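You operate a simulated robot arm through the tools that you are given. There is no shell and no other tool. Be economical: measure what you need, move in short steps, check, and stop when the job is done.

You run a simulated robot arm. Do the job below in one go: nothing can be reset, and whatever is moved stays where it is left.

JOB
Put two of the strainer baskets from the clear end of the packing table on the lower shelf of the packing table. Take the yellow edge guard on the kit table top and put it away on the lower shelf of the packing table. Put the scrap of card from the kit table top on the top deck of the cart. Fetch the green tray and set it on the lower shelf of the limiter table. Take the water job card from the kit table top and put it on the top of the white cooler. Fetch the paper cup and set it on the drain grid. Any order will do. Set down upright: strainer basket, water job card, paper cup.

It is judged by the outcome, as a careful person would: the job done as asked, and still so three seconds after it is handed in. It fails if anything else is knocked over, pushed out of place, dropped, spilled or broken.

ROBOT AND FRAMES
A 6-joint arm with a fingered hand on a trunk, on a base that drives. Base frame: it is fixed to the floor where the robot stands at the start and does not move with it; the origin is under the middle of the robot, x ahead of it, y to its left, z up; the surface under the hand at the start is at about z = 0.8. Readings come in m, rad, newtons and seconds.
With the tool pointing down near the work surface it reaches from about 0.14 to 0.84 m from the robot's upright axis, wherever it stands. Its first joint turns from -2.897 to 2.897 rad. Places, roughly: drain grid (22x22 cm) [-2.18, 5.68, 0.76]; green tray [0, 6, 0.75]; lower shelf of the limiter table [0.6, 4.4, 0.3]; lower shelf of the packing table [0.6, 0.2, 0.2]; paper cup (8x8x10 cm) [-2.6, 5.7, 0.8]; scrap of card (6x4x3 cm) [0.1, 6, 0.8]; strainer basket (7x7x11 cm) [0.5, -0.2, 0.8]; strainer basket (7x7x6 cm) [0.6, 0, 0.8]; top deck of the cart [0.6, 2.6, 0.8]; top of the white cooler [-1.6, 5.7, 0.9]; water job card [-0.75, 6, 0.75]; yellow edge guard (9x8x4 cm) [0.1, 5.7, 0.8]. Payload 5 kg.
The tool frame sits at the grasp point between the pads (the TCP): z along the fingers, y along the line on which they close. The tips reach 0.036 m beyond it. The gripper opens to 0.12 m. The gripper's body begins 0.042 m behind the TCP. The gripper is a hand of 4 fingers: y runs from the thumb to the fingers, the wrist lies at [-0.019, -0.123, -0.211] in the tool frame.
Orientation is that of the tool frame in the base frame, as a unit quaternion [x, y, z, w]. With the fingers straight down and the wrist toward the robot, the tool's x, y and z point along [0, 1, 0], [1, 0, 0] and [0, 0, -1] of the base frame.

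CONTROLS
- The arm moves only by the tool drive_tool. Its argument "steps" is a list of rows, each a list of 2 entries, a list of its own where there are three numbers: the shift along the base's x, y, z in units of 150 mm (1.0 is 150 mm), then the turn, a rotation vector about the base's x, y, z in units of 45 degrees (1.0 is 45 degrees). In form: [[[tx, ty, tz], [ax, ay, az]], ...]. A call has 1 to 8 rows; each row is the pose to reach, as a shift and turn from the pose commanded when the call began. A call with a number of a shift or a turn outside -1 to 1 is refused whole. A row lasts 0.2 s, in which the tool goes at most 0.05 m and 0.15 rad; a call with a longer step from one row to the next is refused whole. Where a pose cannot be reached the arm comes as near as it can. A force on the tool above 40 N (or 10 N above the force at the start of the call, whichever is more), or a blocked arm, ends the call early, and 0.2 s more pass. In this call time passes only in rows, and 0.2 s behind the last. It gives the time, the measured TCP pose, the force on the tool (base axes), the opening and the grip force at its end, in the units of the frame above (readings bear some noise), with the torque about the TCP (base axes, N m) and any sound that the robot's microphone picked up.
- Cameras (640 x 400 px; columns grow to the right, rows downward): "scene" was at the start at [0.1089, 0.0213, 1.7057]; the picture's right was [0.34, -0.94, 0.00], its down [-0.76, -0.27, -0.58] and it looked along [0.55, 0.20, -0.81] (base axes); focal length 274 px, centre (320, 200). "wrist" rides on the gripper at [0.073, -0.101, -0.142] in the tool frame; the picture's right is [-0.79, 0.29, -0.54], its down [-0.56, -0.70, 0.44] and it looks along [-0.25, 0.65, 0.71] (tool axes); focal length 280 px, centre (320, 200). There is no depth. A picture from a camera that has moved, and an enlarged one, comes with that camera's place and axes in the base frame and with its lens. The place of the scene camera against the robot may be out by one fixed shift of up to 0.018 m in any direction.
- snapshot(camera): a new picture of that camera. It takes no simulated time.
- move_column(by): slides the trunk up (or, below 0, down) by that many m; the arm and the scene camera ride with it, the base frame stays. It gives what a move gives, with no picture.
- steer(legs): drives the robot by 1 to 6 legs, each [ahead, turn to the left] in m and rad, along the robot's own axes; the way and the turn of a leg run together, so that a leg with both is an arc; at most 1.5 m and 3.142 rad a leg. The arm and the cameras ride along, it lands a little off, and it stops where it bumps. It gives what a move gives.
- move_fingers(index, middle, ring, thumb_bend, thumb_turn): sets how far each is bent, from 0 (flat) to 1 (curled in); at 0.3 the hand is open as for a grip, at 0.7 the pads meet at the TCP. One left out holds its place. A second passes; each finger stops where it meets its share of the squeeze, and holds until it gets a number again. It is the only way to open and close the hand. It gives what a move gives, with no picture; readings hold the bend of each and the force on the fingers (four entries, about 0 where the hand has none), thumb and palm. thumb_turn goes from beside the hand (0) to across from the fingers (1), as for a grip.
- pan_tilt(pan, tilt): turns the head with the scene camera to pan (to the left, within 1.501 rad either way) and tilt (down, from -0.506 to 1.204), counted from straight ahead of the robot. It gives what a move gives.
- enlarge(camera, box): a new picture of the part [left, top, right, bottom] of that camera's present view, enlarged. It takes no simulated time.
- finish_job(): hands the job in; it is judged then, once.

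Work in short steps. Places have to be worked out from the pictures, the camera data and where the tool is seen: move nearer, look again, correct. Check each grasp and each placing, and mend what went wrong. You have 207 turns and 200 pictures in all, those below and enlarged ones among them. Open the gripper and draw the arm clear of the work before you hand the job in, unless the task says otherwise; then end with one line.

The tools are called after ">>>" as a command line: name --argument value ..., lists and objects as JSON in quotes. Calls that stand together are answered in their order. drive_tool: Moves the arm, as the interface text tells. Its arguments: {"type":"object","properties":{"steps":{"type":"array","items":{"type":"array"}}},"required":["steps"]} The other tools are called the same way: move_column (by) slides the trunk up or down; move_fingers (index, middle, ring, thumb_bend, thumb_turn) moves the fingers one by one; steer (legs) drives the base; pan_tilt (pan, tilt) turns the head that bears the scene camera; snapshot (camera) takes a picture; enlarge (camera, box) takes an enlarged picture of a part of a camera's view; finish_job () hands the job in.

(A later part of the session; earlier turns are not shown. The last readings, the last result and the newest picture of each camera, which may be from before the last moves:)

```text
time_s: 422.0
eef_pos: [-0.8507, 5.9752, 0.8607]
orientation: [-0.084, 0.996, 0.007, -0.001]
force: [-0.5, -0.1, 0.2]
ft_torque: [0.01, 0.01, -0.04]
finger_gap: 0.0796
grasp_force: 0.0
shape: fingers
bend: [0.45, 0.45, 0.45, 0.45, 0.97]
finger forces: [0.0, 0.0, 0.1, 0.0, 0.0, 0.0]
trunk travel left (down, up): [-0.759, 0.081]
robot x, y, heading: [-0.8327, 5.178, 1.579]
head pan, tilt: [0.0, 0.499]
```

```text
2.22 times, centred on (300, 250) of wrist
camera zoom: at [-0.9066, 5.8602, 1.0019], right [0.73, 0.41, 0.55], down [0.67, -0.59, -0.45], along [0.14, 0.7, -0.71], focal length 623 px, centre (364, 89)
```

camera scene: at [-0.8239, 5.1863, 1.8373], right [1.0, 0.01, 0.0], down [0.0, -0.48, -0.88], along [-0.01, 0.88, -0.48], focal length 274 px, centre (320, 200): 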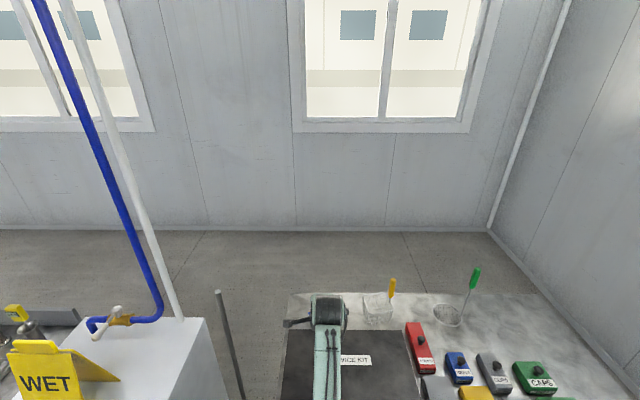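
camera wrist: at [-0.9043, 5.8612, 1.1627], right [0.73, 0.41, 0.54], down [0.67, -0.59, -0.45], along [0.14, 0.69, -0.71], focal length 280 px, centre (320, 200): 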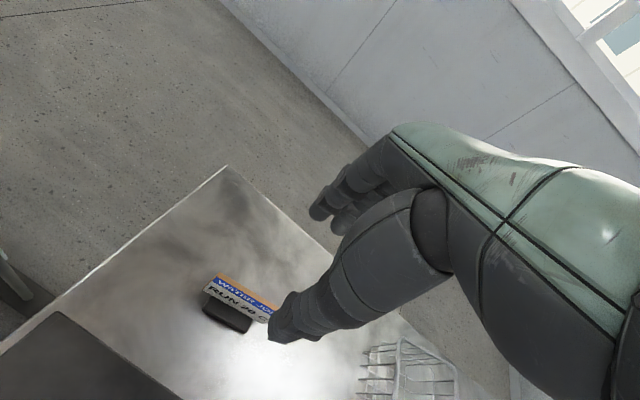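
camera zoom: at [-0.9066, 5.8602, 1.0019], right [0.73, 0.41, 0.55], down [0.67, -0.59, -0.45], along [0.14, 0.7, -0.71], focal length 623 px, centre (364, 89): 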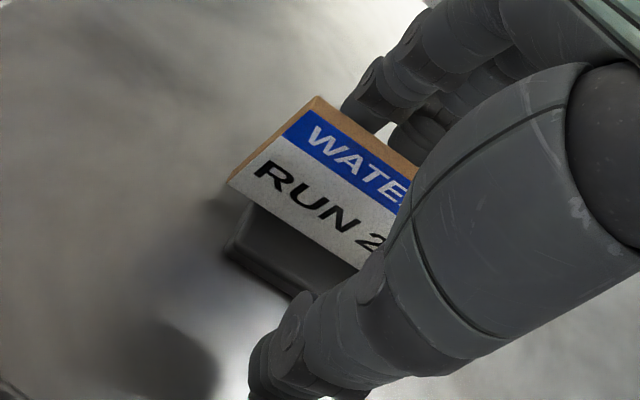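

Fingers are behind, thumb in front. I close moderately.

>>> move_fingers --index 0.68 --middle 0.68 --ring 0.68 --thumb_bend 0.68

>>> enlarge --camera "wrist" --box '[200, 160, 400, 340]'

```text
time_s: 423.0
eef_pos: [-0.8519, 5.9755, 0.8618]
orientation: [-0.083, 0.996, 0.007, 0.0]
force: [0.3, -0.5, -0.2]
ft_torque: [0.0, 0.0, -0.01]
finger_gap: 0.0116
grasp_force: 0.1
shape: fingers
bend: [0.68, 0.68, 0.68, 0.68, 0.97]
finger forces: [0.0, 0.0, 0.1, 0.1, 0.0, 0.0]
trunk travel left (down, up): [-0.759, 0.081]
robot x, y, heading: [-0.8323, 5.1737, 1.582]
head pan, tilt: [0.0, 0.499]
```

```text
2.22 times, centred on (300, 250) of wrist
camera zoom: at [-0.9065, 5.8603, 1.0022], right [0.73, 0.41, 0.55], down [0.67, -0.59, -0.45], along [0.14, 0.7, -0.71], focal length 623 px, centre (364, 89)
```

zoom: 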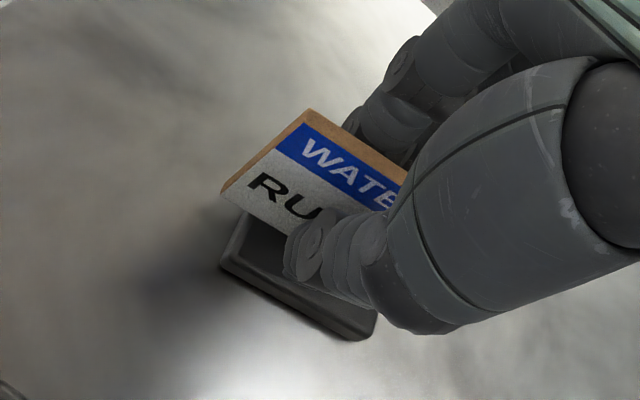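

Plate just touched; I close a little more.

>>> move_fingers --index 0.74 --middle 0.74 --ring 0.74 --thumb_bend 0.72

>>> enlarge --camera "wrist" --box '[200, 160, 400, 340]'

```text
time_s: 424.0
eef_pos: [-0.8514, 5.9751, 0.8609]
orientation: [-0.084, 0.996, 0.008, 0.0]
force: [-0.8, 0.2, -0.4]
ft_torque: [-0.03, 0.01, 0.0]
finger_gap: 0.0059
grasp_force: 6.9
shape: fingers
bend: [0.73, 0.74, 0.74, 0.69, 0.97]
finger forces: [5.7, 1.2, 0.0, 0.0, 7.1, 0.0]
trunk travel left (down, up): [-0.759, 0.081]
robot x, y, heading: [-0.8336, 5.1734, 1.583]
head pan, tilt: [0.0, 0.499]
```

```text
2.22 times, centred on (300, 250) of wrist
camera zoom: at [-0.9066, 5.8603, 1.0023], right [0.73, 0.41, 0.55], down [0.67, -0.59, -0.45], along [0.14, 0.7, -0.71], focal length 623 px, centre (364, 89)
```

zoom: 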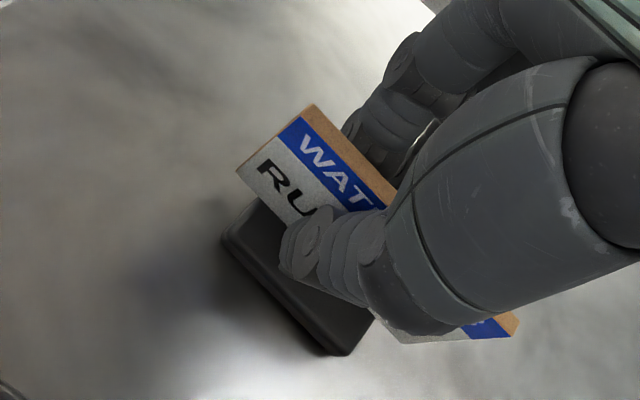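

Grip of 7 N with the stand slightly turned. I lift 2 cm to test.

>>> drive_tool --steps '[[[0, 0, 0.07], [0, 0, 0]], [[0, 0, 0.14], [0, 0, 0]]]'

>>> enlarge --camera "wrist" --box '[200, 160, 400, 340]'

```text
time_s: 424.6
eef_pos: [-0.8519, 5.9747, 0.8829]
orientation: [-0.084, 0.996, 0.007, -0.002]
force: [-0.3, 0.0, 0.1]
ft_torque: [-0.02, 0.0, 0.0]
finger_gap: 0.006
grasp_force: 6.9
shape: fingers
bend: [0.73, 0.74, 0.74, 0.69, 0.97]
finger forces: [5.4, 1.5, 0.0, 0.1, 7.0, 0.0]
trunk travel left (down, up): [-0.759, 0.081]
robot x, y, heading: [-0.8374, 5.1782, 1.578]
head pan, tilt: [0.0, 0.499]
```

```text
2.22 times, centred on (300, 250) of wrist
camera zoom: at [-0.9067, 5.8595, 1.0229], right [0.73, 0.41, 0.55], down [0.67, -0.59, -0.45], along [0.14, 0.7, -0.71], focal length 623 px, centre (364, 89)
```

zoom: 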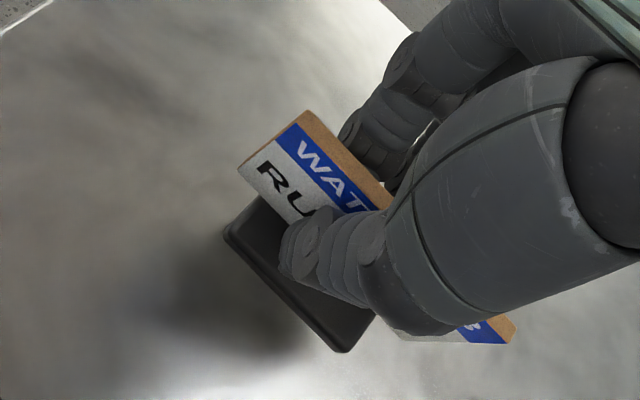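

It lifts cleanly. I raise it well above the case, then back off and swing toward the cooler's free right side, about [-1.35,5.52].

>>> drive_tool --steps '[[[0, 0, 0.15], [0, 0, 0]], [[0, 0, 0.4], [0, 0, 0]], [[0, 0, 0.65], [0, 0, 0]], [[0, 0, 0.9], [0, 0, 0]], [[0, 0, 1.0], [0, 0, 0]]]'

>>> steer --legs '[[-0.5, 0], [0, 0.5]]'

>>> pan_tilt --pan 0.2 --tilt 0.7

>>> snapshot --camera "scene"

>>> snapshot --camera "wrist"

```text
time_s: 425.8
eef_pos: [-0.8519, 5.9733, 1.0326]
orientation: [-0.084, 0.996, 0.007, 0.0]
force: [-0.2, 0.1, -0.5]
ft_torque: [-0.03, 0.02, 0.01]
finger_gap: 0.006
grasp_force: 6.3
shape: fingers
bend: [0.73, 0.74, 0.74, 0.69, 0.97]
finger forces: [5.4, 1.4, 0.0, 0.0, 6.8, 0.0]
trunk travel left (down, up): [-0.759, 0.081]
robot x, y, heading: [-0.835, 5.1798, 1.577]
head pan, tilt: [0.0, 0.499]
```

```text
time_s: 430.6
eef_pos: [-1.2266, 5.3814, 1.032]
orientation: [-0.325, 0.946, 0.007, -0.003]
force: [-0.6, 0.4, -0.8]
ft_torque: [-0.04, -0.02, -0.01]
finger_gap: 0.0058
grasp_force: 6.5
shape: fingers
bend: [0.73, 0.74, 0.74, 0.69, 0.97]
finger forces: [5.1, 1.2, 0.0, 0.0, 6.5, 0.1]
trunk travel left (down, up): [-0.759, 0.081]
robot x, y, heading: [-0.8326, 4.6901, 2.077]
head pan, tilt: [0.0, 0.499]
```

```text
time_s: 431.3
eef_pos: [-1.2268, 5.3812, 1.0315]
orientation: [-0.325, 0.946, 0.007, -0.002]
force: [0.0, -1.0, -0.9]
ft_torque: [0.01, 0.02, -0.02]
finger_gap: 0.0058
grasp_force: 6.6
shape: fingers
bend: [0.73, 0.74, 0.74, 0.69, 0.97]
finger forces: [5.1, 1.2, 0.1, 0.0, 6.5, 0.0]
trunk travel left (down, up): [-0.759, 0.081]
robot x, y, heading: [-0.8307, 4.6903, 2.074]
head pan, tilt: [0.201, 0.7]
```

```text
86 pictures are left
camera scene: at [-0.8901, 4.7746, 1.7596], right [0.76, 0.65, 0.0], down [0.42, -0.49, -0.77], along [-0.5, 0.58, -0.64], focal length 274 px, centre (320, 200)
```

scene: 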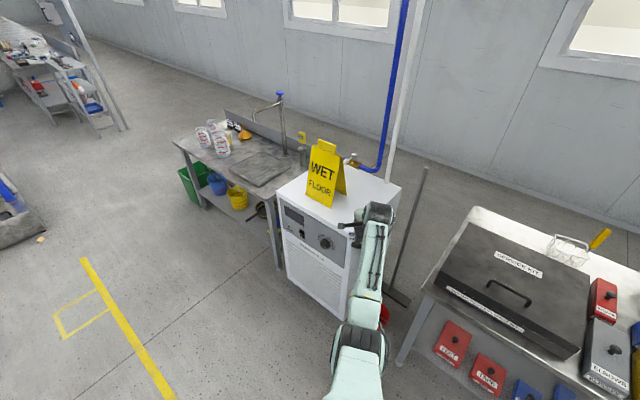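

```text
85 pictures are left
camera wrist: at [-1.2206, 5.2548, 1.1722], right [0.45, 0.71, 0.55], down [0.87, -0.2, -0.45], along [-0.21, 0.68, -0.71], focal length 280 px, centre (320, 200)
```

wrist: 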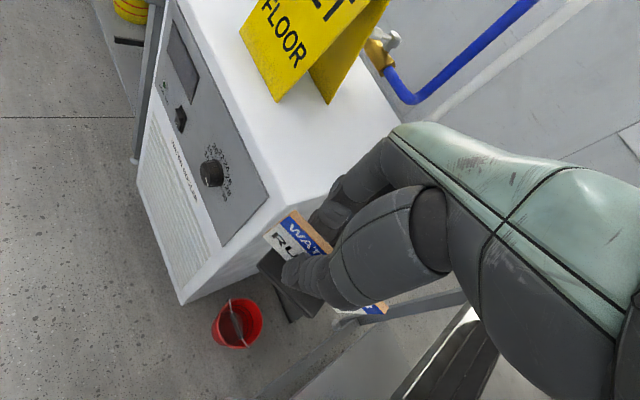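

Sign edge at x≈-1.47, cooler front edge y≈5.44 and right edge x≈-1.31. I target [-1.375,5.60] and drive in 0.26 m.

>>> steer --legs '[[0.26, 0]]'

>>> snapshot --camera "wrist"

>>> snapshot --camera "scene"

```text
time_s: 433.3
eef_pos: [-1.3525, 5.6088, 1.0323]
orientation: [-0.326, 0.945, 0.007, -0.001]
force: [-0.5, -0.2, -0.2]
ft_torque: [-0.03, -0.01, 0.04]
finger_gap: 0.0059
grasp_force: 6.8
shape: fingers
bend: [0.73, 0.74, 0.74, 0.69, 0.97]
finger forces: [5.2, 1.2, 0.0, 0.1, 6.6, 0.1]
trunk travel left (down, up): [-0.759, 0.081]
robot x, y, heading: [-0.9527, 4.916, 2.074]
head pan, tilt: [0.201, 0.7]
```

```text
84 pictures are left
camera wrist: at [-1.3468, 5.482, 1.1726], right [0.45, 0.71, 0.55], down [0.87, -0.2, -0.45], along [-0.21, 0.68, -0.7], focal length 280 px, centre (320, 200)
```

wrist: 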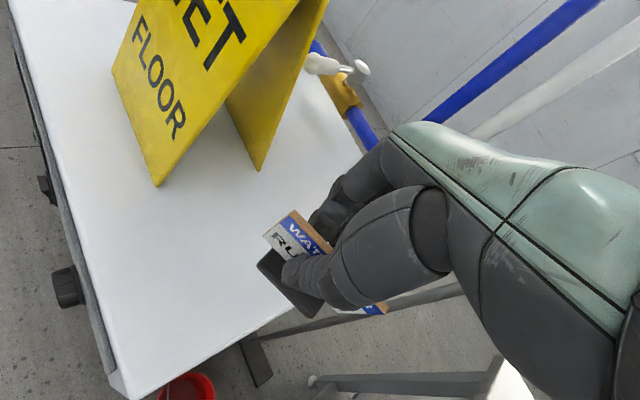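

```text
83 pictures are left
camera scene: at [-1.0157, 5.0018, 1.7596], right [0.76, 0.65, 0.0], down [0.42, -0.49, -0.77], along [-0.5, 0.58, -0.64], focal length 274 px, centre (320, 200)
```

scene: 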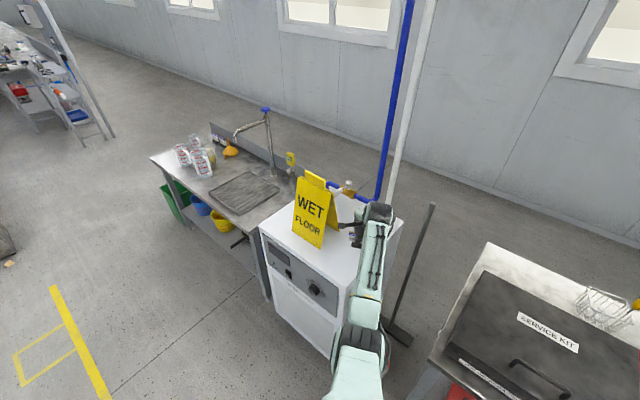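

The right edge is at x≈-1.325 and the sign at x≤-1.49. I shift to x -1.405 and lower gently, stopping at contact.

>>> drive_tool --steps '[[[-0.18, -0.03, 0], [0, 0, 0]], [[-0.35, -0.06, -0.1], [0, 0, 0]], [[-0.35, -0.06, -0.3], [0, 0, 0]]]'

>>> snapshot --camera "wrist"

```text
time_s: 434.1
eef_pos: [-1.403, 5.6017, 0.9856]
orientation: [-0.326, 0.945, 0.007, -0.004]
force: [0.4, -0.7, -0.2]
ft_torque: [-0.02, 0.05, 0.02]
finger_gap: 0.0059
grasp_force: 6.6
shape: fingers
bend: [0.73, 0.74, 0.74, 0.69, 0.97]
finger forces: [5.2, 1.2, 0.0, 0.0, 6.5, 0.0]
trunk travel left (down, up): [-0.759, 0.081]
robot x, y, heading: [-0.9532, 4.9169, 2.079]
head pan, tilt: [0.201, 0.7]
```

```text
82 pictures are left
camera wrist: at [-1.3985, 5.4742, 1.1261], right [0.45, 0.71, 0.55], down [0.87, -0.2, -0.45], along [-0.21, 0.68, -0.71], focal length 280 px, centre (320, 200)
```

wrist: 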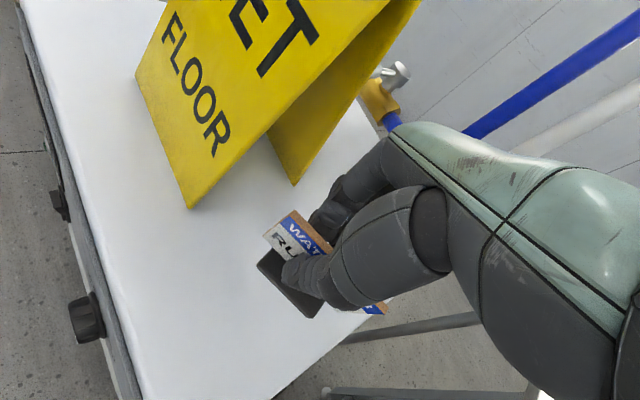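

Clear of the sign. I lower the last 2–3 cm in fine steps.

>>> drive_tool --steps '[[[0, 0, -0.06], [0, 0, 0]], [[0, 0, -0.11], [0, 0, 0]], [[0, 0, -0.14], [0, 0, 0]], [[0, 0, -0.16], [0, 0, 0]], [[0, 0, -0.18], [0, 0, 0]]]'

>>> snapshot --camera "wrist"

```text
time_s: 435.3
eef_pos: [-1.4056, 5.6003, 0.9592]
orientation: [-0.326, 0.946, 0.006, -0.003]
force: [-0.4, 0.0, -0.8]
ft_torque: [0.01, -0.06, 0.0]
finger_gap: 0.0059
grasp_force: 6.4
shape: fingers
bend: [0.73, 0.74, 0.74, 0.69, 0.97]
finger forces: [5.2, 1.2, 0.0, 0.0, 6.7, 0.0]
trunk travel left (down, up): [-0.759, 0.081]
robot x, y, heading: [-0.9549, 4.9126, 2.075]
head pan, tilt: [0.201, 0.7]
```

```text
81 pictures are left
camera wrist: at [-1.3997, 5.4737, 1.1001], right [0.45, 0.71, 0.55], down [0.87, -0.2, -0.45], along [-0.21, 0.68, -0.71], focal length 280 px, centre (320, 200)
```

wrist: 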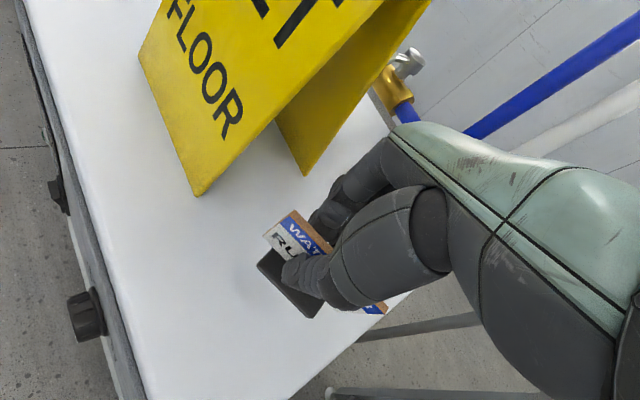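

No contact yet; I go on.

>>> drive_tool --steps '[[[0, 0, -0.03], [0, 0, 0]], [[0, 0, -0.06], [0, 0, 0]], [[0, 0, -0.09], [0, 0, 0]], [[0, 0, -0.12], [0, 0, 0]], [[0, 0, -0.15], [0, 0, 0]], [[0, 0, -0.18], [0, 0, 0]]]'

>>> snapshot --camera "wrist"

```text
time_s: 436.7
eef_pos: [-1.4059, 5.6012, 0.9327]
orientation: [-0.326, 0.946, 0.006, -0.003]
force: [-1.0, -0.1, -0.1]
ft_torque: [-0.03, 0.01, 0.0]
finger_gap: 0.0058
grasp_force: 6.9
shape: fingers
bend: [0.73, 0.74, 0.74, 0.69, 0.97]
finger forces: [5.4, 1.2, 0.0, 0.0, 6.5, 0.0]
trunk travel left (down, up): [-0.759, 0.081]
robot x, y, heading: [-0.9526, 4.9132, 2.076]
head pan, tilt: [0.201, 0.7]
```

```text
80 pictures are left
camera wrist: at [-1.3995, 5.4737, 1.0728], right [0.45, 0.71, 0.55], down [0.87, -0.2, -0.45], along [-0.21, 0.68, -0.71], focal length 280 px, centre (320, 200)
```

wrist: 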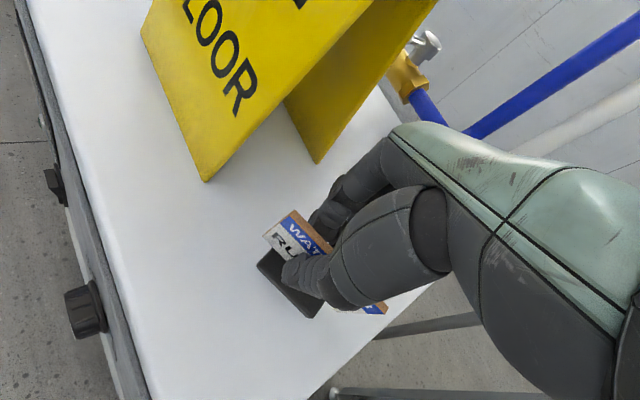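

Still free; I keep lowering in fine steps.

>>> drive_tool --steps '[[[0, 0, -0.03], [0, 0, 0]], [[0, 0, -0.06], [0, 0, 0]], [[0, 0, -0.09], [0, 0, 0]], [[0, 0, -0.12], [0, 0, 0]], [[0, 0, -0.15], [0, 0, 0]], [[0, 0, -0.18], [0, 0, 0]]]'

>>> snapshot --camera "wrist"

```text
time_s: 438.1
eef_pos: [-1.407, 5.5988, 0.9105]
orientation: [-0.326, 0.945, 0.009, -0.003]
force: [-1.0, 0.8, 24.3]
ft_torque: [-0.44, -0.03, 0.01]
finger_gap: 0.0056
grasp_force: 16.6
shape: fingers
bend: [0.74, 0.74, 0.74, 0.7, 0.96]
finger forces: [8.8, 1.9, 0.1, 0.0, 22.5, 0.0]
trunk travel left (down, up): [-0.759, 0.081]
robot x, y, heading: [-0.9537, 4.9165, 2.074]
head pan, tilt: [0.201, 0.7]
```

```text
79 pictures are left
camera wrist: at [-1.3988, 5.4714, 1.05], right [0.45, 0.7, 0.55], down [0.87, -0.2, -0.46], along [-0.21, 0.68, -0.7], focal length 280 px, centre (320, 200)
```

wrist: 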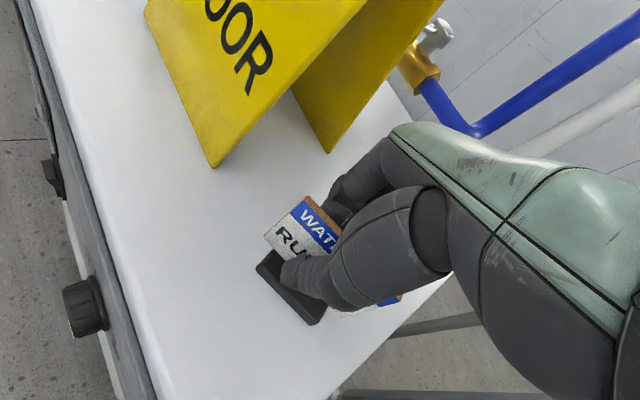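

Contact (24 N). I ease up 5 mm and open only a little, so as not to touch the sign.

>>> drive_tool --steps '[[[0, 0, 0.03], [0, 0, 0]]]'

>>> move_fingers --index 0.68 --middle 0.68 --ring 0.68 --thumb_bend 0.64

>>> move_fingers --index 0.6 --middle 0.6 --ring 0.6 --thumb_bend 0.55

>>> enlarge --camera "wrist" --box '[200, 140, 440, 340]'

```text
time_s: 438.5
eef_pos: [-1.4056, 5.5981, 0.9091]
orientation: [-0.326, 0.945, 0.007, -0.002]
force: [-3.3, 3.3, 12.1]
ft_torque: [-0.13, 0.1, -0.02]
finger_gap: 0.0055
grasp_force: 11.3
shape: fingers
bend: [0.73, 0.74, 0.74, 0.7, 0.96]
finger forces: [9.5, 2.2, 0.0, 0.0, 10.6, 0.0]
trunk travel left (down, up): [-0.759, 0.081]
robot x, y, heading: [-0.9544, 4.9138, 2.072]
head pan, tilt: [0.201, 0.7]
```

```text
time_s: 439.5
eef_pos: [-1.4054, 5.5989, 0.9108]
orientation: [-0.326, 0.945, 0.007, -0.003]
force: [-1.1, -1.2, 9.3]
ft_torque: [-0.23, 0.06, -0.07]
finger_gap: 0.0127
grasp_force: 5.9
shape: fingers
bend: [0.68, 0.68, 0.68, 0.67, 0.97]
finger forces: [0.1, 0.0, 0.0, 0.0, 10.3, 0.1]
trunk travel left (down, up): [-0.759, 0.081]
robot x, y, heading: [-0.9555, 4.9101, 2.083]
head pan, tilt: [0.201, 0.7]
```

```text
time_s: 440.5
eef_pos: [-1.4053, 5.6012, 0.9101]
orientation: [-0.326, 0.945, 0.007, -0.002]
force: [0.9, -0.1, 0.2]
ft_torque: [0.0, 0.0, 0.0]
finger_gap: 0.042
grasp_force: 0.0
shape: fingers
bend: [0.6, 0.6, 0.6, 0.55, 0.97]
finger forces: [0.1, 0.0, 0.1, 0.0, 0.0, 0.0]
trunk travel left (down, up): [-0.759, 0.081]
robot x, y, heading: [-0.9555, 4.916, 2.079]
head pan, tilt: [0.201, 0.7]
```

```text
2.00 times, centred on (320, 240) of wrist
camera zoom: at [-1.3996, 5.4734, 1.0503], right [0.45, 0.71, 0.55], down [0.87, -0.2, -0.45], along [-0.21, 0.68, -0.71], focal length 561 px, centre (320, 120)
```

zoom: 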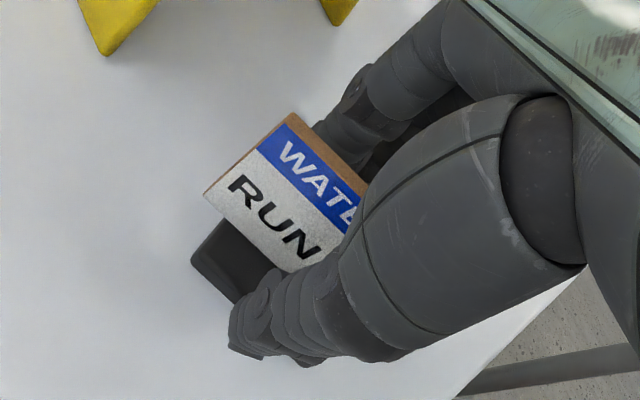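

The card stands by itself. I open the fingers a bit more and lift straight up.

>>> move_fingers --index 0.5 --middle 0.5 --ring 0.5 --thumb_bend 0.5

>>> drive_tool --steps '[[[0, 0, 0.15], [0, 0, 0]], [[0, 0, 0.35], [0, 0, 0]], [[0, 0, 0.6], [0, 0, 0]], [[0, 0, 0.9], [0, 0, 0]]]'

>>> snapshot --camera "wrist"

```text
time_s: 441.5
eef_pos: [-1.4058, 5.5996, 0.9095]
orientation: [-0.326, 0.945, 0.007, -0.003]
force: [-0.2, -0.3, 0.9]
ft_torque: [-0.02, 0.01, 0.0]
finger_gap: 0.0637
grasp_force: 0.1
shape: fingers
bend: [0.5, 0.5, 0.5, 0.5, 0.97]
finger forces: [0.0, 0.0, 0.0, 0.1, 0.0, 0.0]
trunk travel left (down, up): [-0.759, 0.081]
robot x, y, heading: [-0.9575, 4.9131, 2.08]
head pan, tilt: [0.201, 0.7]
```

```text
time_s: 442.5
eef_pos: [-1.4038, 5.5993, 1.0457]
orientation: [-0.327, 0.945, 0.006, -0.002]
force: [1.0, 0.3, -1.2]
ft_torque: [0.02, 0.03, -0.03]
finger_gap: 0.0639
grasp_force: 0.1
shape: fingers
bend: [0.5, 0.5, 0.5, 0.5, 0.97]
finger forces: [0.0, 0.0, 0.0, 0.0, 0.0, 0.1]
trunk travel left (down, up): [-0.759, 0.081]
robot x, y, heading: [-0.9582, 4.911, 2.078]
head pan, tilt: [0.201, 0.7]
```

```text
77 pictures are left
camera wrist: at [-1.3985, 5.472, 1.1858], right [0.45, 0.71, 0.55], down [0.87, -0.2, -0.45], along [-0.21, 0.68, -0.71], focal length 280 px, centre (320, 200)
```

wrist: 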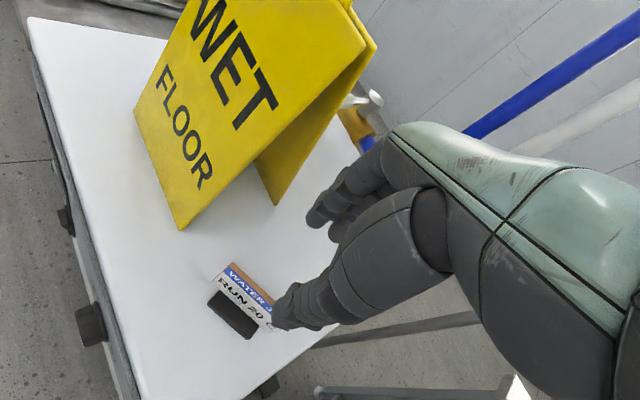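

The card stands upright on the cooler. I back off and look at the sink table for the paper cup.

>>> steer --legs '[[-0.5, 0], [0, 0.95], [1.0, 0], [0, -1.1]]'

>>> pan_tilt --pan 0.2 --tilt 0.5

>>> snapshot --camera "scene"

```text
time_s: 457.2
eef_pos: [-2.0614, 5.3271, 1.0456]
orientation: [-0.254, 0.967, 0.007, -0.003]
force: [0.1, 1.0, 0.3]
ft_torque: [-0.01, -0.01, 0.02]
finger_gap: 0.0637
grasp_force: 0.2
shape: fingers
bend: [0.5, 0.5, 0.5, 0.5, 0.97]
finger forces: [0.0, 0.0, 0.0, 0.0, 0.0, 0.0]
trunk travel left (down, up): [-0.759, 0.081]
robot x, y, heading: [-1.7218, 4.5812, 1.924]
head pan, tilt: [0.201, 0.7]
```

```text
time_s: 458.0
eef_pos: [-2.0611, 5.3268, 1.0445]
orientation: [-0.253, 0.967, 0.006, -0.003]
force: [0.8, -0.8, 1.0]
ft_torque: [-0.01, -0.01, 0.02]
finger_gap: 0.0637
grasp_force: 0.0
shape: fingers
bend: [0.5, 0.5, 0.5, 0.5, 0.97]
finger forces: [0.1, 0.0, 0.0, 0.0, 0.0, 0.0]
trunk travel left (down, up): [-0.759, 0.081]
robot x, y, heading: [-1.7251, 4.5852, 1.924]
head pan, tilt: [0.201, 0.499]
```

```text
76 pictures are left
camera scene: at [-1.7696, 4.6842, 1.7772], right [0.85, 0.53, 0.0], down [0.25, -0.41, -0.88], along [-0.46, 0.75, -0.48], focal length 274 px, centre (320, 200)
```

scene: 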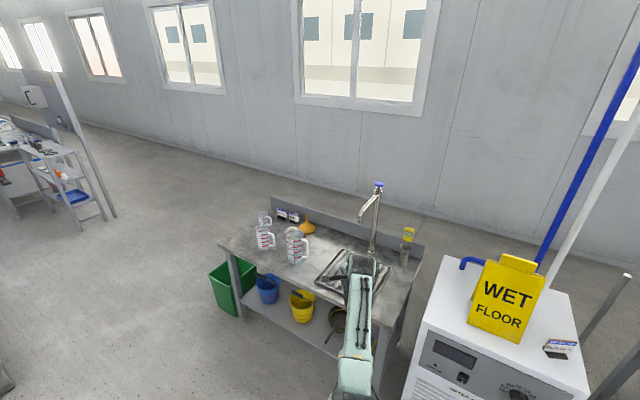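

>>> enlarge --camera "scene" --box '[210, 170, 430, 310]'

>>> snapshot --camera "wrist"

```text
2.86 times, centred on (320, 240) of scene
camera zoom: at [-1.7696, 4.6842, 1.7772], right [0.85, 0.53, 0.0], down [0.25, -0.41, -0.88], along [-0.46, 0.75, -0.48], focal length 784 px, centre (320, 86)
```

zoom: 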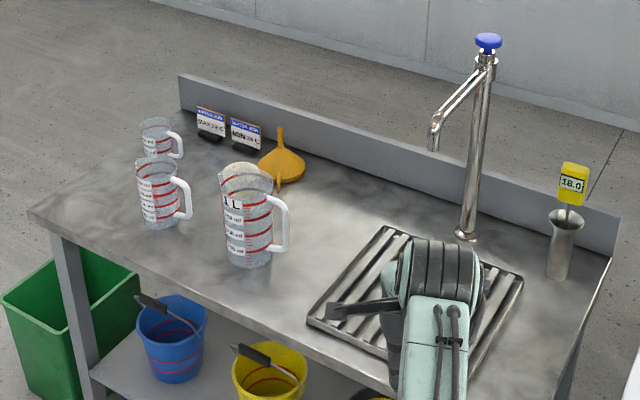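

```text
74 pictures are left
camera wrist: at [-2.0741, 5.2001, 1.1855], right [0.55, 0.63, 0.55], down [0.83, -0.33, -0.45], along [-0.11, 0.7, -0.71], focal length 280 px, centre (320, 200)
```

wrist: 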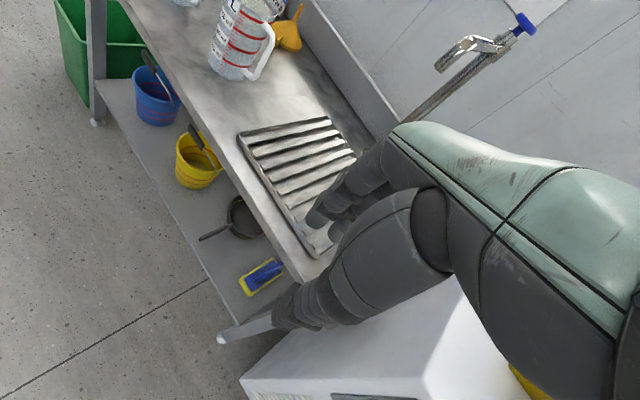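

The paper cup seems hidden behind the 1 L jug. I raise the trunk and move left to see it.

>>> move_column --by 0.08

>>> steer --legs '[[0, 1.006], [0.79, 0], [0, -1.36]]'

>>> pan_tilt --pan 0 --tilt 0.6

>>> snapshot --camera "scene"

>>> snapshot --camera "wrist"

```text
time_s: 459.1
eef_pos: [-2.0611, 5.3261, 1.1255]
orientation: [-0.253, 0.967, 0.007, -0.002]
force: [0.3, -0.2, -0.4]
ft_torque: [0.01, 0.0, 0.0]
finger_gap: 0.0641
grasp_force: 0.0
shape: fingers
bend: [0.5, 0.5, 0.5, 0.5, 0.97]
finger forces: [0.0, 0.0, 0.0, 0.0, 0.1, 0.1]
trunk travel left (down, up): [-0.839, 0.001]
robot x, y, heading: [-1.7211, 4.5793, 1.925]
head pan, tilt: [0.201, 0.499]
```

```text
time_s: 470.8
eef_pos: [-2.5809, 5.5373, 1.1244]
orientation: [-0.094, 0.996, 0.007, 0.0]
force: [-0.7, 0.6, 0.8]
ft_torque: [0.0, 0.02, 0.0]
finger_gap: 0.0641
grasp_force: 0.1
shape: fingers
bend: [0.5, 0.5, 0.5, 0.5, 0.97]
finger forces: [0.0, 0.0, 0.1, 0.0, 0.1, 0.1]
trunk travel left (down, up): [-0.839, 0.001]
robot x, y, heading: [-2.4955, 4.7226, 1.607]
head pan, tilt: [0.201, 0.499]
```

```text
time_s: 471.6
eef_pos: [-2.5806, 5.5375, 1.1257]
orientation: [-0.094, 0.996, 0.007, -0.001]
force: [0.1, -0.5, 0.1]
ft_torque: [-0.03, 0.02, 0.02]
finger_gap: 0.0641
grasp_force: 0.0
shape: fingers
bend: [0.5, 0.5, 0.5, 0.5, 0.97]
finger forces: [0.0, 0.1, 0.0, 0.0, 0.0, 0.0]
trunk travel left (down, up): [-0.839, 0.001]
robot x, y, heading: [-2.4967, 4.7236, 1.6]
head pan, tilt: [0.0, 0.6]
```

```text
73 pictures are left
camera scene: at [-2.4903, 4.8391, 1.8482], right [1.0, 0.03, 0.0], down [0.02, -0.56, -0.83], along [-0.02, 0.82, -0.56], focal length 274 px, centre (320, 200)
```

scene: 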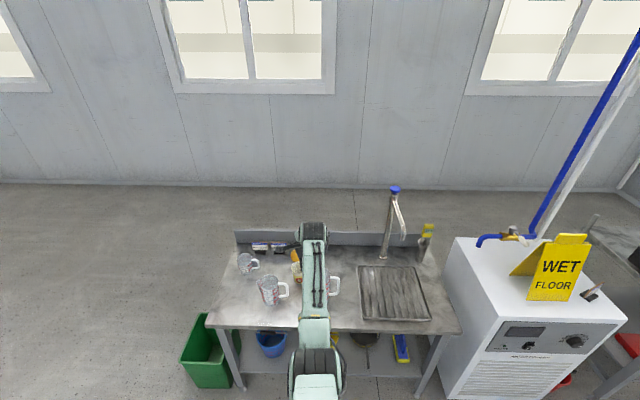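

```text
72 pictures are left
camera wrist: at [-2.6337, 5.4221, 1.2655], right [0.72, 0.42, 0.55], down [0.68, -0.58, -0.45], along [0.12, 0.7, -0.71], focal length 280 px, centre (320, 200)
```

wrist: 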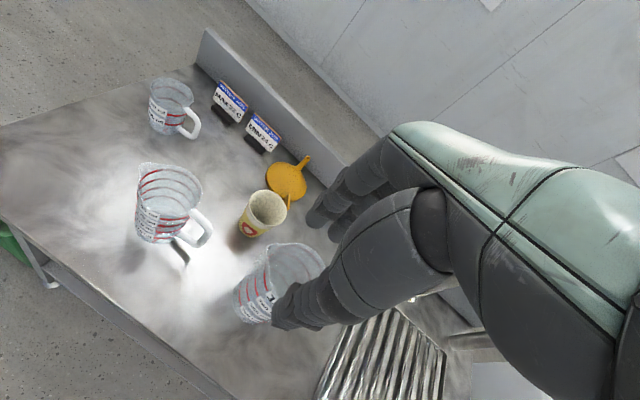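

The paper cup is at about [-2.63,5.70], between two jugs and the funnel. A grip with the hand yawed 45° (thumb front-left, fingers back-right) clears all of them. I drive closer and turn the hand.

>>> steer --legs '[[0.27, 0]]'

>>> drive_tool --steps '[[[0, -0.15, 0], [0, 0, -0.17]], [[0, -0.3, 0], [0, 0, -0.34]], [[0, -0.45, 0], [0, 0, -0.51]], [[0, -0.6, 0], [0, 0, -0.68]], [[0, -0.72, 0], [0, 0, -0.85]], [[0, -0.72, 0], [0, 0, -1.0]]]'

>>> drive_tool --steps '[[[0, 0, 0], [0, 0, -0.17]], [[0, 0, 0], [0, 0, -0.22]]]'

>>> snapshot --camera "wrist"

>>> snapshot --camera "scene"

```text
time_s: 473.6
eef_pos: [-2.5877, 5.8079, 1.1262]
orientation: [-0.094, 0.996, 0.008, 0.0]
force: [-0.1, 0.8, -0.7]
ft_torque: [0.01, 0.04, 0.02]
finger_gap: 0.0639
grasp_force: 0.1
shape: fingers
bend: [0.5, 0.5, 0.5, 0.5, 0.97]
finger forces: [0.0, 0.0, 0.0, 0.0, 0.0, 0.0]
trunk travel left (down, up): [-0.839, 0.001]
robot x, y, heading: [-2.5062, 4.9949, 1.597]
head pan, tilt: [0.0, 0.6]
```

```text
time_s: 475.0
eef_pos: [-2.5882, 5.7012, 1.1238]
orientation: [0.296, 0.955, 0.006, 0.002]
force: [-0.1, -0.6, -0.4]
ft_torque: [-0.01, -0.02, 0.0]
finger_gap: 0.064
grasp_force: 0.1
shape: fingers
bend: [0.5, 0.5, 0.5, 0.5, 0.97]
finger forces: [0.0, 0.0, 0.1, 0.1, 0.1, 0.0]
trunk travel left (down, up): [-0.839, 0.001]
robot x, y, heading: [-2.5023, 4.9942, 1.597]
head pan, tilt: [0.0, 0.6]
```

```text
time_s: 475.6
eef_pos: [-2.5878, 5.7022, 1.1252]
orientation: [0.377, 0.926, 0.006, 0.002]
force: [0.1, -0.2, 0.7]
ft_torque: [-0.01, 0.02, -0.03]
finger_gap: 0.0639
grasp_force: 0.0
shape: fingers
bend: [0.5, 0.5, 0.5, 0.5, 0.97]
finger forces: [0.0, 0.0, 0.1, 0.0, 0.0, 0.0]
trunk travel left (down, up): [-0.839, 0.001]
robot x, y, heading: [-2.5049, 4.9958, 1.592]
head pan, tilt: [0.0, 0.6]
```

```text
71 pictures are left
camera wrist: at [-2.7131, 5.6772, 1.2653], right [0.76, -0.35, 0.55], down [-0.08, -0.89, -0.45], along [0.64, 0.3, -0.7], focal length 280 px, centre (320, 200)
```

wrist: 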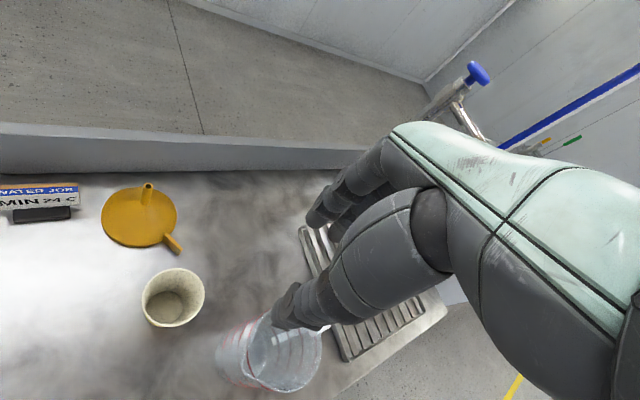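

```text
70 pictures are left
camera scene: at [-2.4983, 5.1106, 1.8481], right [1.0, 0.03, 0.0], down [0.02, -0.57, -0.82], along [-0.02, 0.82, -0.57], focal length 274 px, centre (320, 200)
```

scene: 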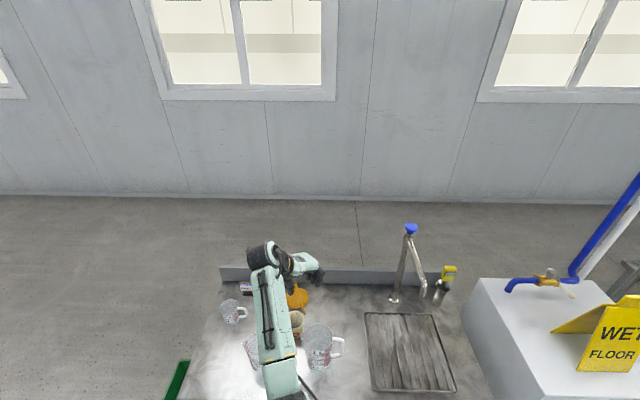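

Triangulated: cup at [-2.632,5.742], rim z≈0.845 (table here ≈0.75); 1 L jug rim at [-2.54,5.63] z 0.91. There is more room than thought. I open, move above the cup and lower.

>>> move_fingers --index 0.28 --middle 0.28 --ring 0.28 --thumb_bend 0.28

>>> drive_tool --steps '[[[-0.15, 0.14, 0], [0, 0, 0]], [[-0.29, 0.27, 0], [0, 0, 0]]]'

>>> move_column --by -0.13

>>> snapshot --camera "wrist"

```text
time_s: 476.6
eef_pos: [-2.5883, 5.6999, 1.1259]
orientation: [0.377, 0.926, 0.006, 0.003]
force: [-0.7, 0.5, -0.1]
ft_torque: [0.02, -0.01, -0.02]
finger_gap: 0.1287
grasp_force: 0.0
shape: fingers
bend: [0.28, 0.28, 0.28, 0.28, 0.97]
finger forces: [0.0, 0.0, 0.0, 0.1, 0.0, 0.1]
trunk travel left (down, up): [-0.839, 0.001]
robot x, y, heading: [-2.5042, 4.9931, 1.605]
head pan, tilt: [0.0, 0.6]
```

```text
time_s: 477.2
eef_pos: [-2.6332, 5.7418, 1.1231]
orientation: [0.376, 0.927, 0.006, 0.003]
force: [0.9, 0.1, -0.2]
ft_torque: [0.02, 0.02, -0.01]
finger_gap: 0.1286
grasp_force: 0.1
shape: fingers
bend: [0.28, 0.28, 0.28, 0.28, 0.98]
finger forces: [0.1, 0.0, 0.0, 0.0, 0.1, 0.0]
trunk travel left (down, up): [-0.839, 0.001]
robot x, y, heading: [-2.5022, 4.9919, 1.602]
head pan, tilt: [0.0, 0.6]
```

```text
time_s: 478.8
eef_pos: [-2.632, 5.7417, 0.9948]
orientation: [0.377, 0.926, 0.006, 0.002]
force: [0.2, 0.5, 0.0]
ft_torque: [0.0, 0.0, 0.02]
finger_gap: 0.1291
grasp_force: 0.1
shape: fingers
bend: [0.28, 0.28, 0.28, 0.28, 0.98]
finger forces: [0.0, 0.1, 0.1, 0.1, 0.1, 0.0]
trunk travel left (down, up): [-0.709, 0.131]
robot x, y, heading: [-2.5053, 5.0001, 1.598]
head pan, tilt: [0.0, 0.6]
```

```text
69 pictures are left
camera wrist: at [-2.7569, 5.717, 1.1349], right [0.76, -0.35, 0.55], down [-0.08, -0.89, -0.45], along [0.64, 0.3, -0.71], focal length 280 px, centre (320, 200)
```

wrist: 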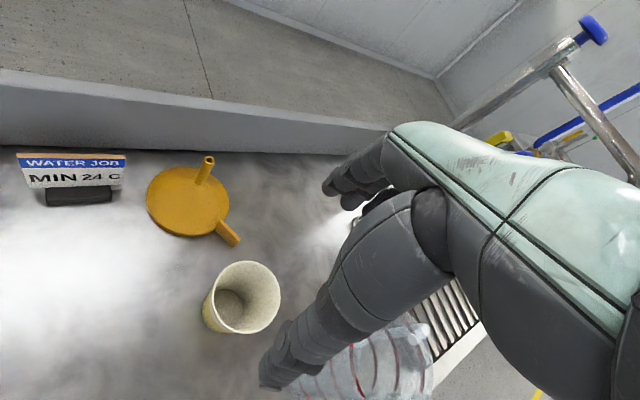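

Cup at [-2.628,5.745], rim z≈0.83. I descend part way and check.

>>> drive_tool --steps '[[[0.02, 0.02, -0.25], [0, 0, 0]], [[0.02, 0.02, -0.5], [0, 0, 0]], [[0.02, 0.02, -0.75], [0, 0, 0]]]'

>>> snapshot --camera "wrist"

```text
time_s: 479.6
eef_pos: [-2.6282, 5.7449, 0.8813]
orientation: [0.377, 0.926, 0.006, 0.003]
force: [0.1, -0.5, -0.4]
ft_torque: [-0.01, -0.04, 0.0]
finger_gap: 0.1287
grasp_force: 0.1
shape: fingers
bend: [0.28, 0.28, 0.28, 0.28, 0.98]
finger forces: [0.1, 0.0, 0.0, 0.1, 0.0, 0.0]
trunk travel left (down, up): [-0.709, 0.131]
robot x, y, heading: [-2.5076, 4.9937, 1.601]
head pan, tilt: [0.0, 0.6]
```

```text
68 pictures are left
camera wrist: at [-2.7519, 5.7209, 1.0221], right [0.76, -0.35, 0.55], down [-0.08, -0.89, -0.45], along [0.64, 0.3, -0.7], focal length 280 px, centre (320, 200)
```

wrist: 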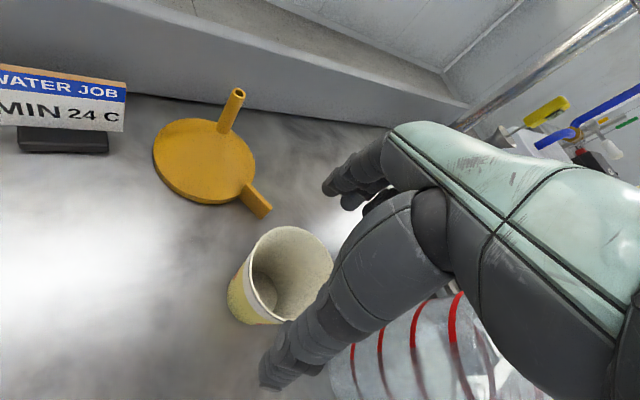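

Cup centred between thumb and fingers; jug clear. I go down the rest and close.

>>> drive_tool --steps '[[[-0.02, 0, -0.2], [0, 0, 0]], [[-0.02, 0, -0.4], [0, 0, 0]], [[-0.02, 0, -0.48], [0, 0, 0]]]'

>>> snapshot --camera "wrist"

```text
time_s: 480.4
eef_pos: [-2.63, 5.7446, 0.8101]
orientation: [0.376, 0.927, 0.006, 0.003]
force: [-0.1, 0.4, 0.5]
ft_torque: [-0.01, 0.01, 0.02]
finger_gap: 0.1289
grasp_force: 0.0
shape: fingers
bend: [0.28, 0.28, 0.28, 0.28, 0.98]
finger forces: [0.0, 0.0, 0.0, 0.1, 0.1, 0.0]
trunk travel left (down, up): [-0.709, 0.131]
robot x, y, heading: [-2.5042, 4.9953, 1.595]
head pan, tilt: [0.0, 0.6]
```

```text
67 pictures are left
camera wrist: at [-2.7548, 5.7204, 0.95], right [0.76, -0.35, 0.55], down [-0.08, -0.89, -0.45], along [0.64, 0.3, -0.71], focal length 280 px, centre (320, 200)
```

wrist: 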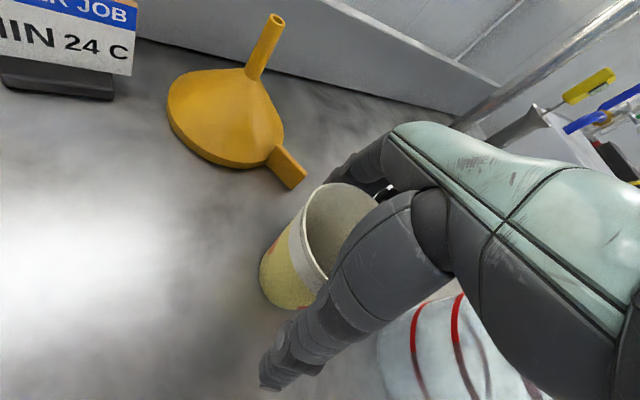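

The cup's rim is at TCP height, body between thumb and fingers. I close gently.

>>> move_fingers --index 0.46 --middle 0.46 --ring 0.46 --thumb_bend 0.44

>>> snapshot --camera "wrist"

```text
time_s: 481.4
eef_pos: [-2.6303, 5.7444, 0.8093]
orientation: [0.376, 0.926, 0.007, 0.002]
force: [0.7, -0.4, -0.4]
ft_torque: [0.01, 0.0, 0.03]
finger_gap: 0.0863
grasp_force: 5.4
shape: fingers
bend: [0.43, 0.46, 0.46, 0.42, 0.97]
finger forces: [5.7, 0.0, 0.0, 0.0, 5.6, 0.0]
trunk travel left (down, up): [-0.709, 0.131]
robot x, y, heading: [-2.5066, 4.9945, 1.601]
head pan, tilt: [0.0, 0.6]
```

```text
66 pictures are left
camera wrist: at [-2.7548, 5.7204, 0.9502], right [0.76, -0.35, 0.55], down [-0.08, -0.89, -0.45], along [0.64, 0.3, -0.71], focal length 280 px, centre (320, 200)
```

wrist: 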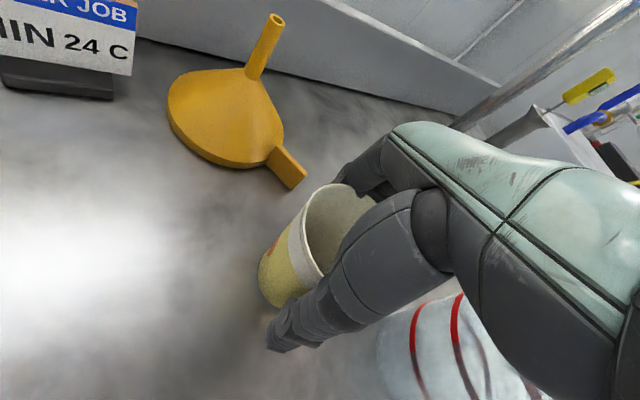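

Index and thumb touch; I bring middle and ring into contact too.

>>> move_fingers --index 0.48 --middle 0.54 --ring 0.58 --thumb_bend 0.46

>>> drive_tool --steps '[[[0, 0, 0.1], [0, 0, 0]], [[0, 0, 0.25], [0, 0, 0]]]'

>>> snapshot --camera "wrist"

```text
time_s: 482.4
eef_pos: [-2.6302, 5.745, 0.8104]
orientation: [0.377, 0.926, 0.006, 0.002]
force: [-0.6, -0.2, -0.1]
ft_torque: [-0.01, 0.01, 0.03]
finger_gap: 0.0841
grasp_force: 8.7
shape: fingers
bend: [0.44, 0.53, 0.57, 0.44, 0.97]
finger forces: [7.7, 1.2, 0.1, 0.0, 8.4, 0.0]
trunk travel left (down, up): [-0.709, 0.131]
robot x, y, heading: [-2.5037, 4.9921, 1.596]
head pan, tilt: [0.0, 0.6]
```

```text
time_s: 483.0
eef_pos: [-2.63, 5.7445, 0.8471]
orientation: [0.376, 0.926, 0.007, 0.002]
force: [-0.5, 0.2, -0.6]
ft_torque: [-0.01, -0.01, -0.01]
finger_gap: 0.0836
grasp_force: 8.4
shape: fingers
bend: [0.44, 0.53, 0.57, 0.44, 0.97]
finger forces: [7.7, 1.0, 0.0, 0.0, 8.5, 0.1]
trunk travel left (down, up): [-0.709, 0.131]
robot x, y, heading: [-2.506, 4.9992, 1.594]
head pan, tilt: [0.0, 0.6]
```

```text
65 pictures are left
camera wrist: at [-2.7546, 5.7206, 0.9882], right [0.76, -0.35, 0.55], down [-0.08, -0.89, -0.45], along [0.64, 0.3, -0.71], focal length 280 px, centre (320, 200)
```

wrist: 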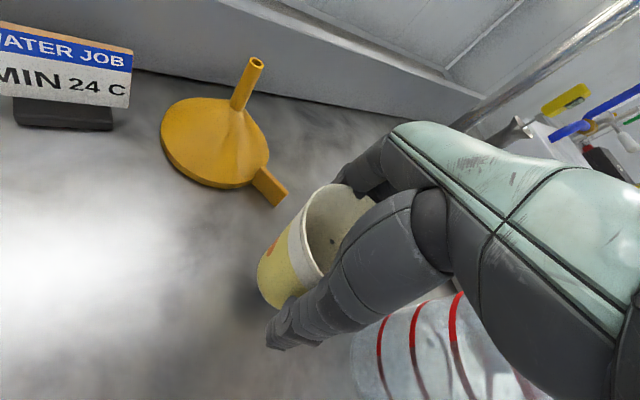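

The cup lifts upright. I raise it above the jugs, back the base out, and bring the hand straight in line for placing at the front-left of the drain grid, away from the spout.

>>> drive_tool --steps '[[[0, 0, 0.25], [0, 0, 0]], [[0, 0, 0.5], [0, 0, 0]], [[0, 0, 0.75], [0, 0, 0]], [[0, 0, 1.0], [0, 0, 0]]]'

>>> move_column --by 0.08

>>> steer --legs '[[-0.45, 0]]'

>>> drive_tool --steps '[[[0.15, 0, 0], [0, 0, 0.17]], [[0.3, 0, 0], [0, 0, 0.34]], [[0.45, 0, 0], [0, 0, 0.51]], [[0.6, 0, 0], [0, 0, 0.68]], [[0.75, 0, 0], [0, 0, 0.85]], [[0.75, 0, 0], [0, 0, 1.0]]]'

>>> snapshot --camera "wrist"

>>> snapshot --camera "scene"

```text
time_s: 484.0
eef_pos: [-2.6303, 5.7446, 0.9967]
orientation: [0.376, 0.927, 0.007, 0.002]
force: [0.2, -0.3, -0.5]
ft_torque: [0.03, 0.01, 0.0]
finger_gap: 0.0833
grasp_force: 8.1
shape: fingers
bend: [0.44, 0.53, 0.57, 0.44, 0.97]
finger forces: [7.5, 0.9, 0.0, 0.0, 8.3, 0.0]
trunk travel left (down, up): [-0.709, 0.131]
robot x, y, heading: [-2.5055, 4.9963, 1.597]
head pan, tilt: [0.0, 0.6]
```

```text
time_s: 485.2
eef_pos: [-2.631, 5.7445, 1.077]
orientation: [0.376, 0.926, 0.007, 0.002]
force: [-0.4, 0.0, -0.2]
ft_torque: [0.06, 0.01, 0.01]
finger_gap: 0.0833
grasp_force: 8.8
shape: fingers
bend: [0.44, 0.53, 0.57, 0.44, 0.97]
finger forces: [7.5, 1.0, 0.0, 0.0, 8.3, 0.0]
trunk travel left (down, up): [-0.789, 0.051]
robot x, y, heading: [-2.5017, 4.9963, 1.599]
head pan, tilt: [0.0, 0.6]
```

```text
time_s: 488.1
eef_pos: [-2.6108, 5.2995, 1.0775]
orientation: [0.382, 0.924, 0.007, 0.002]
force: [-0.1, 0.3, 0.5]
ft_torque: [-0.01, -0.03, 0.03]
finger_gap: 0.0835
grasp_force: 9.0
shape: fingers
bend: [0.44, 0.53, 0.57, 0.44, 0.97]
finger forces: [7.5, 1.0, 0.0, 0.0, 8.3, 0.1]
trunk travel left (down, up): [-0.789, 0.051]
robot x, y, heading: [-2.4938, 4.5462, 1.587]
head pan, tilt: [0.0, 0.6]
```

```text
time_s: 489.5
eef_pos: [-2.4987, 5.2977, 1.0784]
orientation: [-0.001, 1.0, 0.007, 0.0]
force: [-0.2, -1.2, 1.0]
ft_torque: [-0.02, -0.01, 0.03]
finger_gap: 0.0836
grasp_force: 8.3
shape: fingers
bend: [0.44, 0.53, 0.57, 0.44, 0.97]
finger forces: [7.5, 0.9, 0.0, 0.1, 8.0, 0.1]
trunk travel left (down, up): [-0.789, 0.051]
robot x, y, heading: [-2.4963, 4.5447, 1.586]
head pan, tilt: [0.0, 0.6]
```

```text
64 pictures are left
camera wrist: at [-2.5719, 5.1933, 1.2173], right [0.79, 0.28, 0.55], down [0.56, -0.69, -0.45], along [0.25, 0.66, -0.7], focal length 280 px, centre (320, 200)
```

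wrist: 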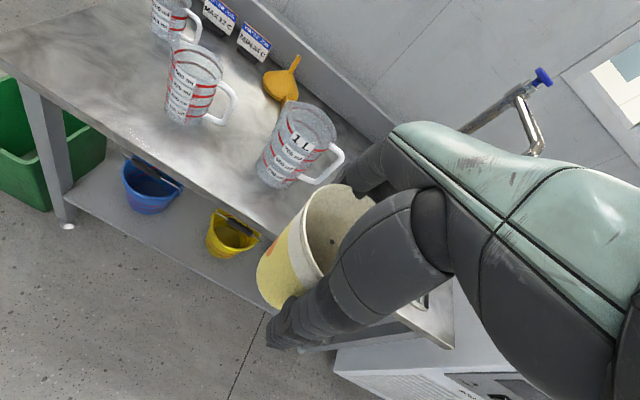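

```text
63 pictures are left
camera scene: at [-2.4871, 4.6624, 1.7982], right [1.0, 0.01, 0.0], down [0.01, -0.56, -0.82], along [-0.01, 0.82, -0.57], focal length 274 px, centre (320, 200)
```

scene: 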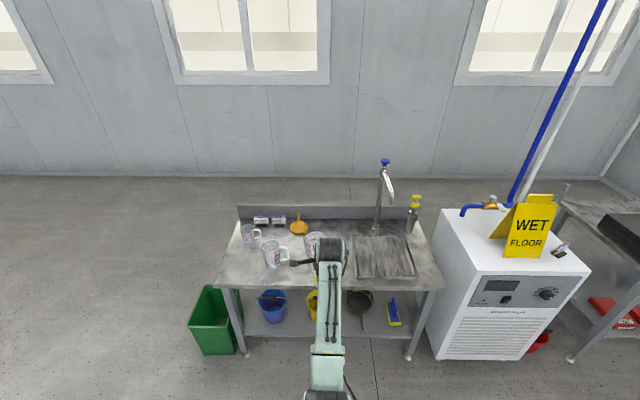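

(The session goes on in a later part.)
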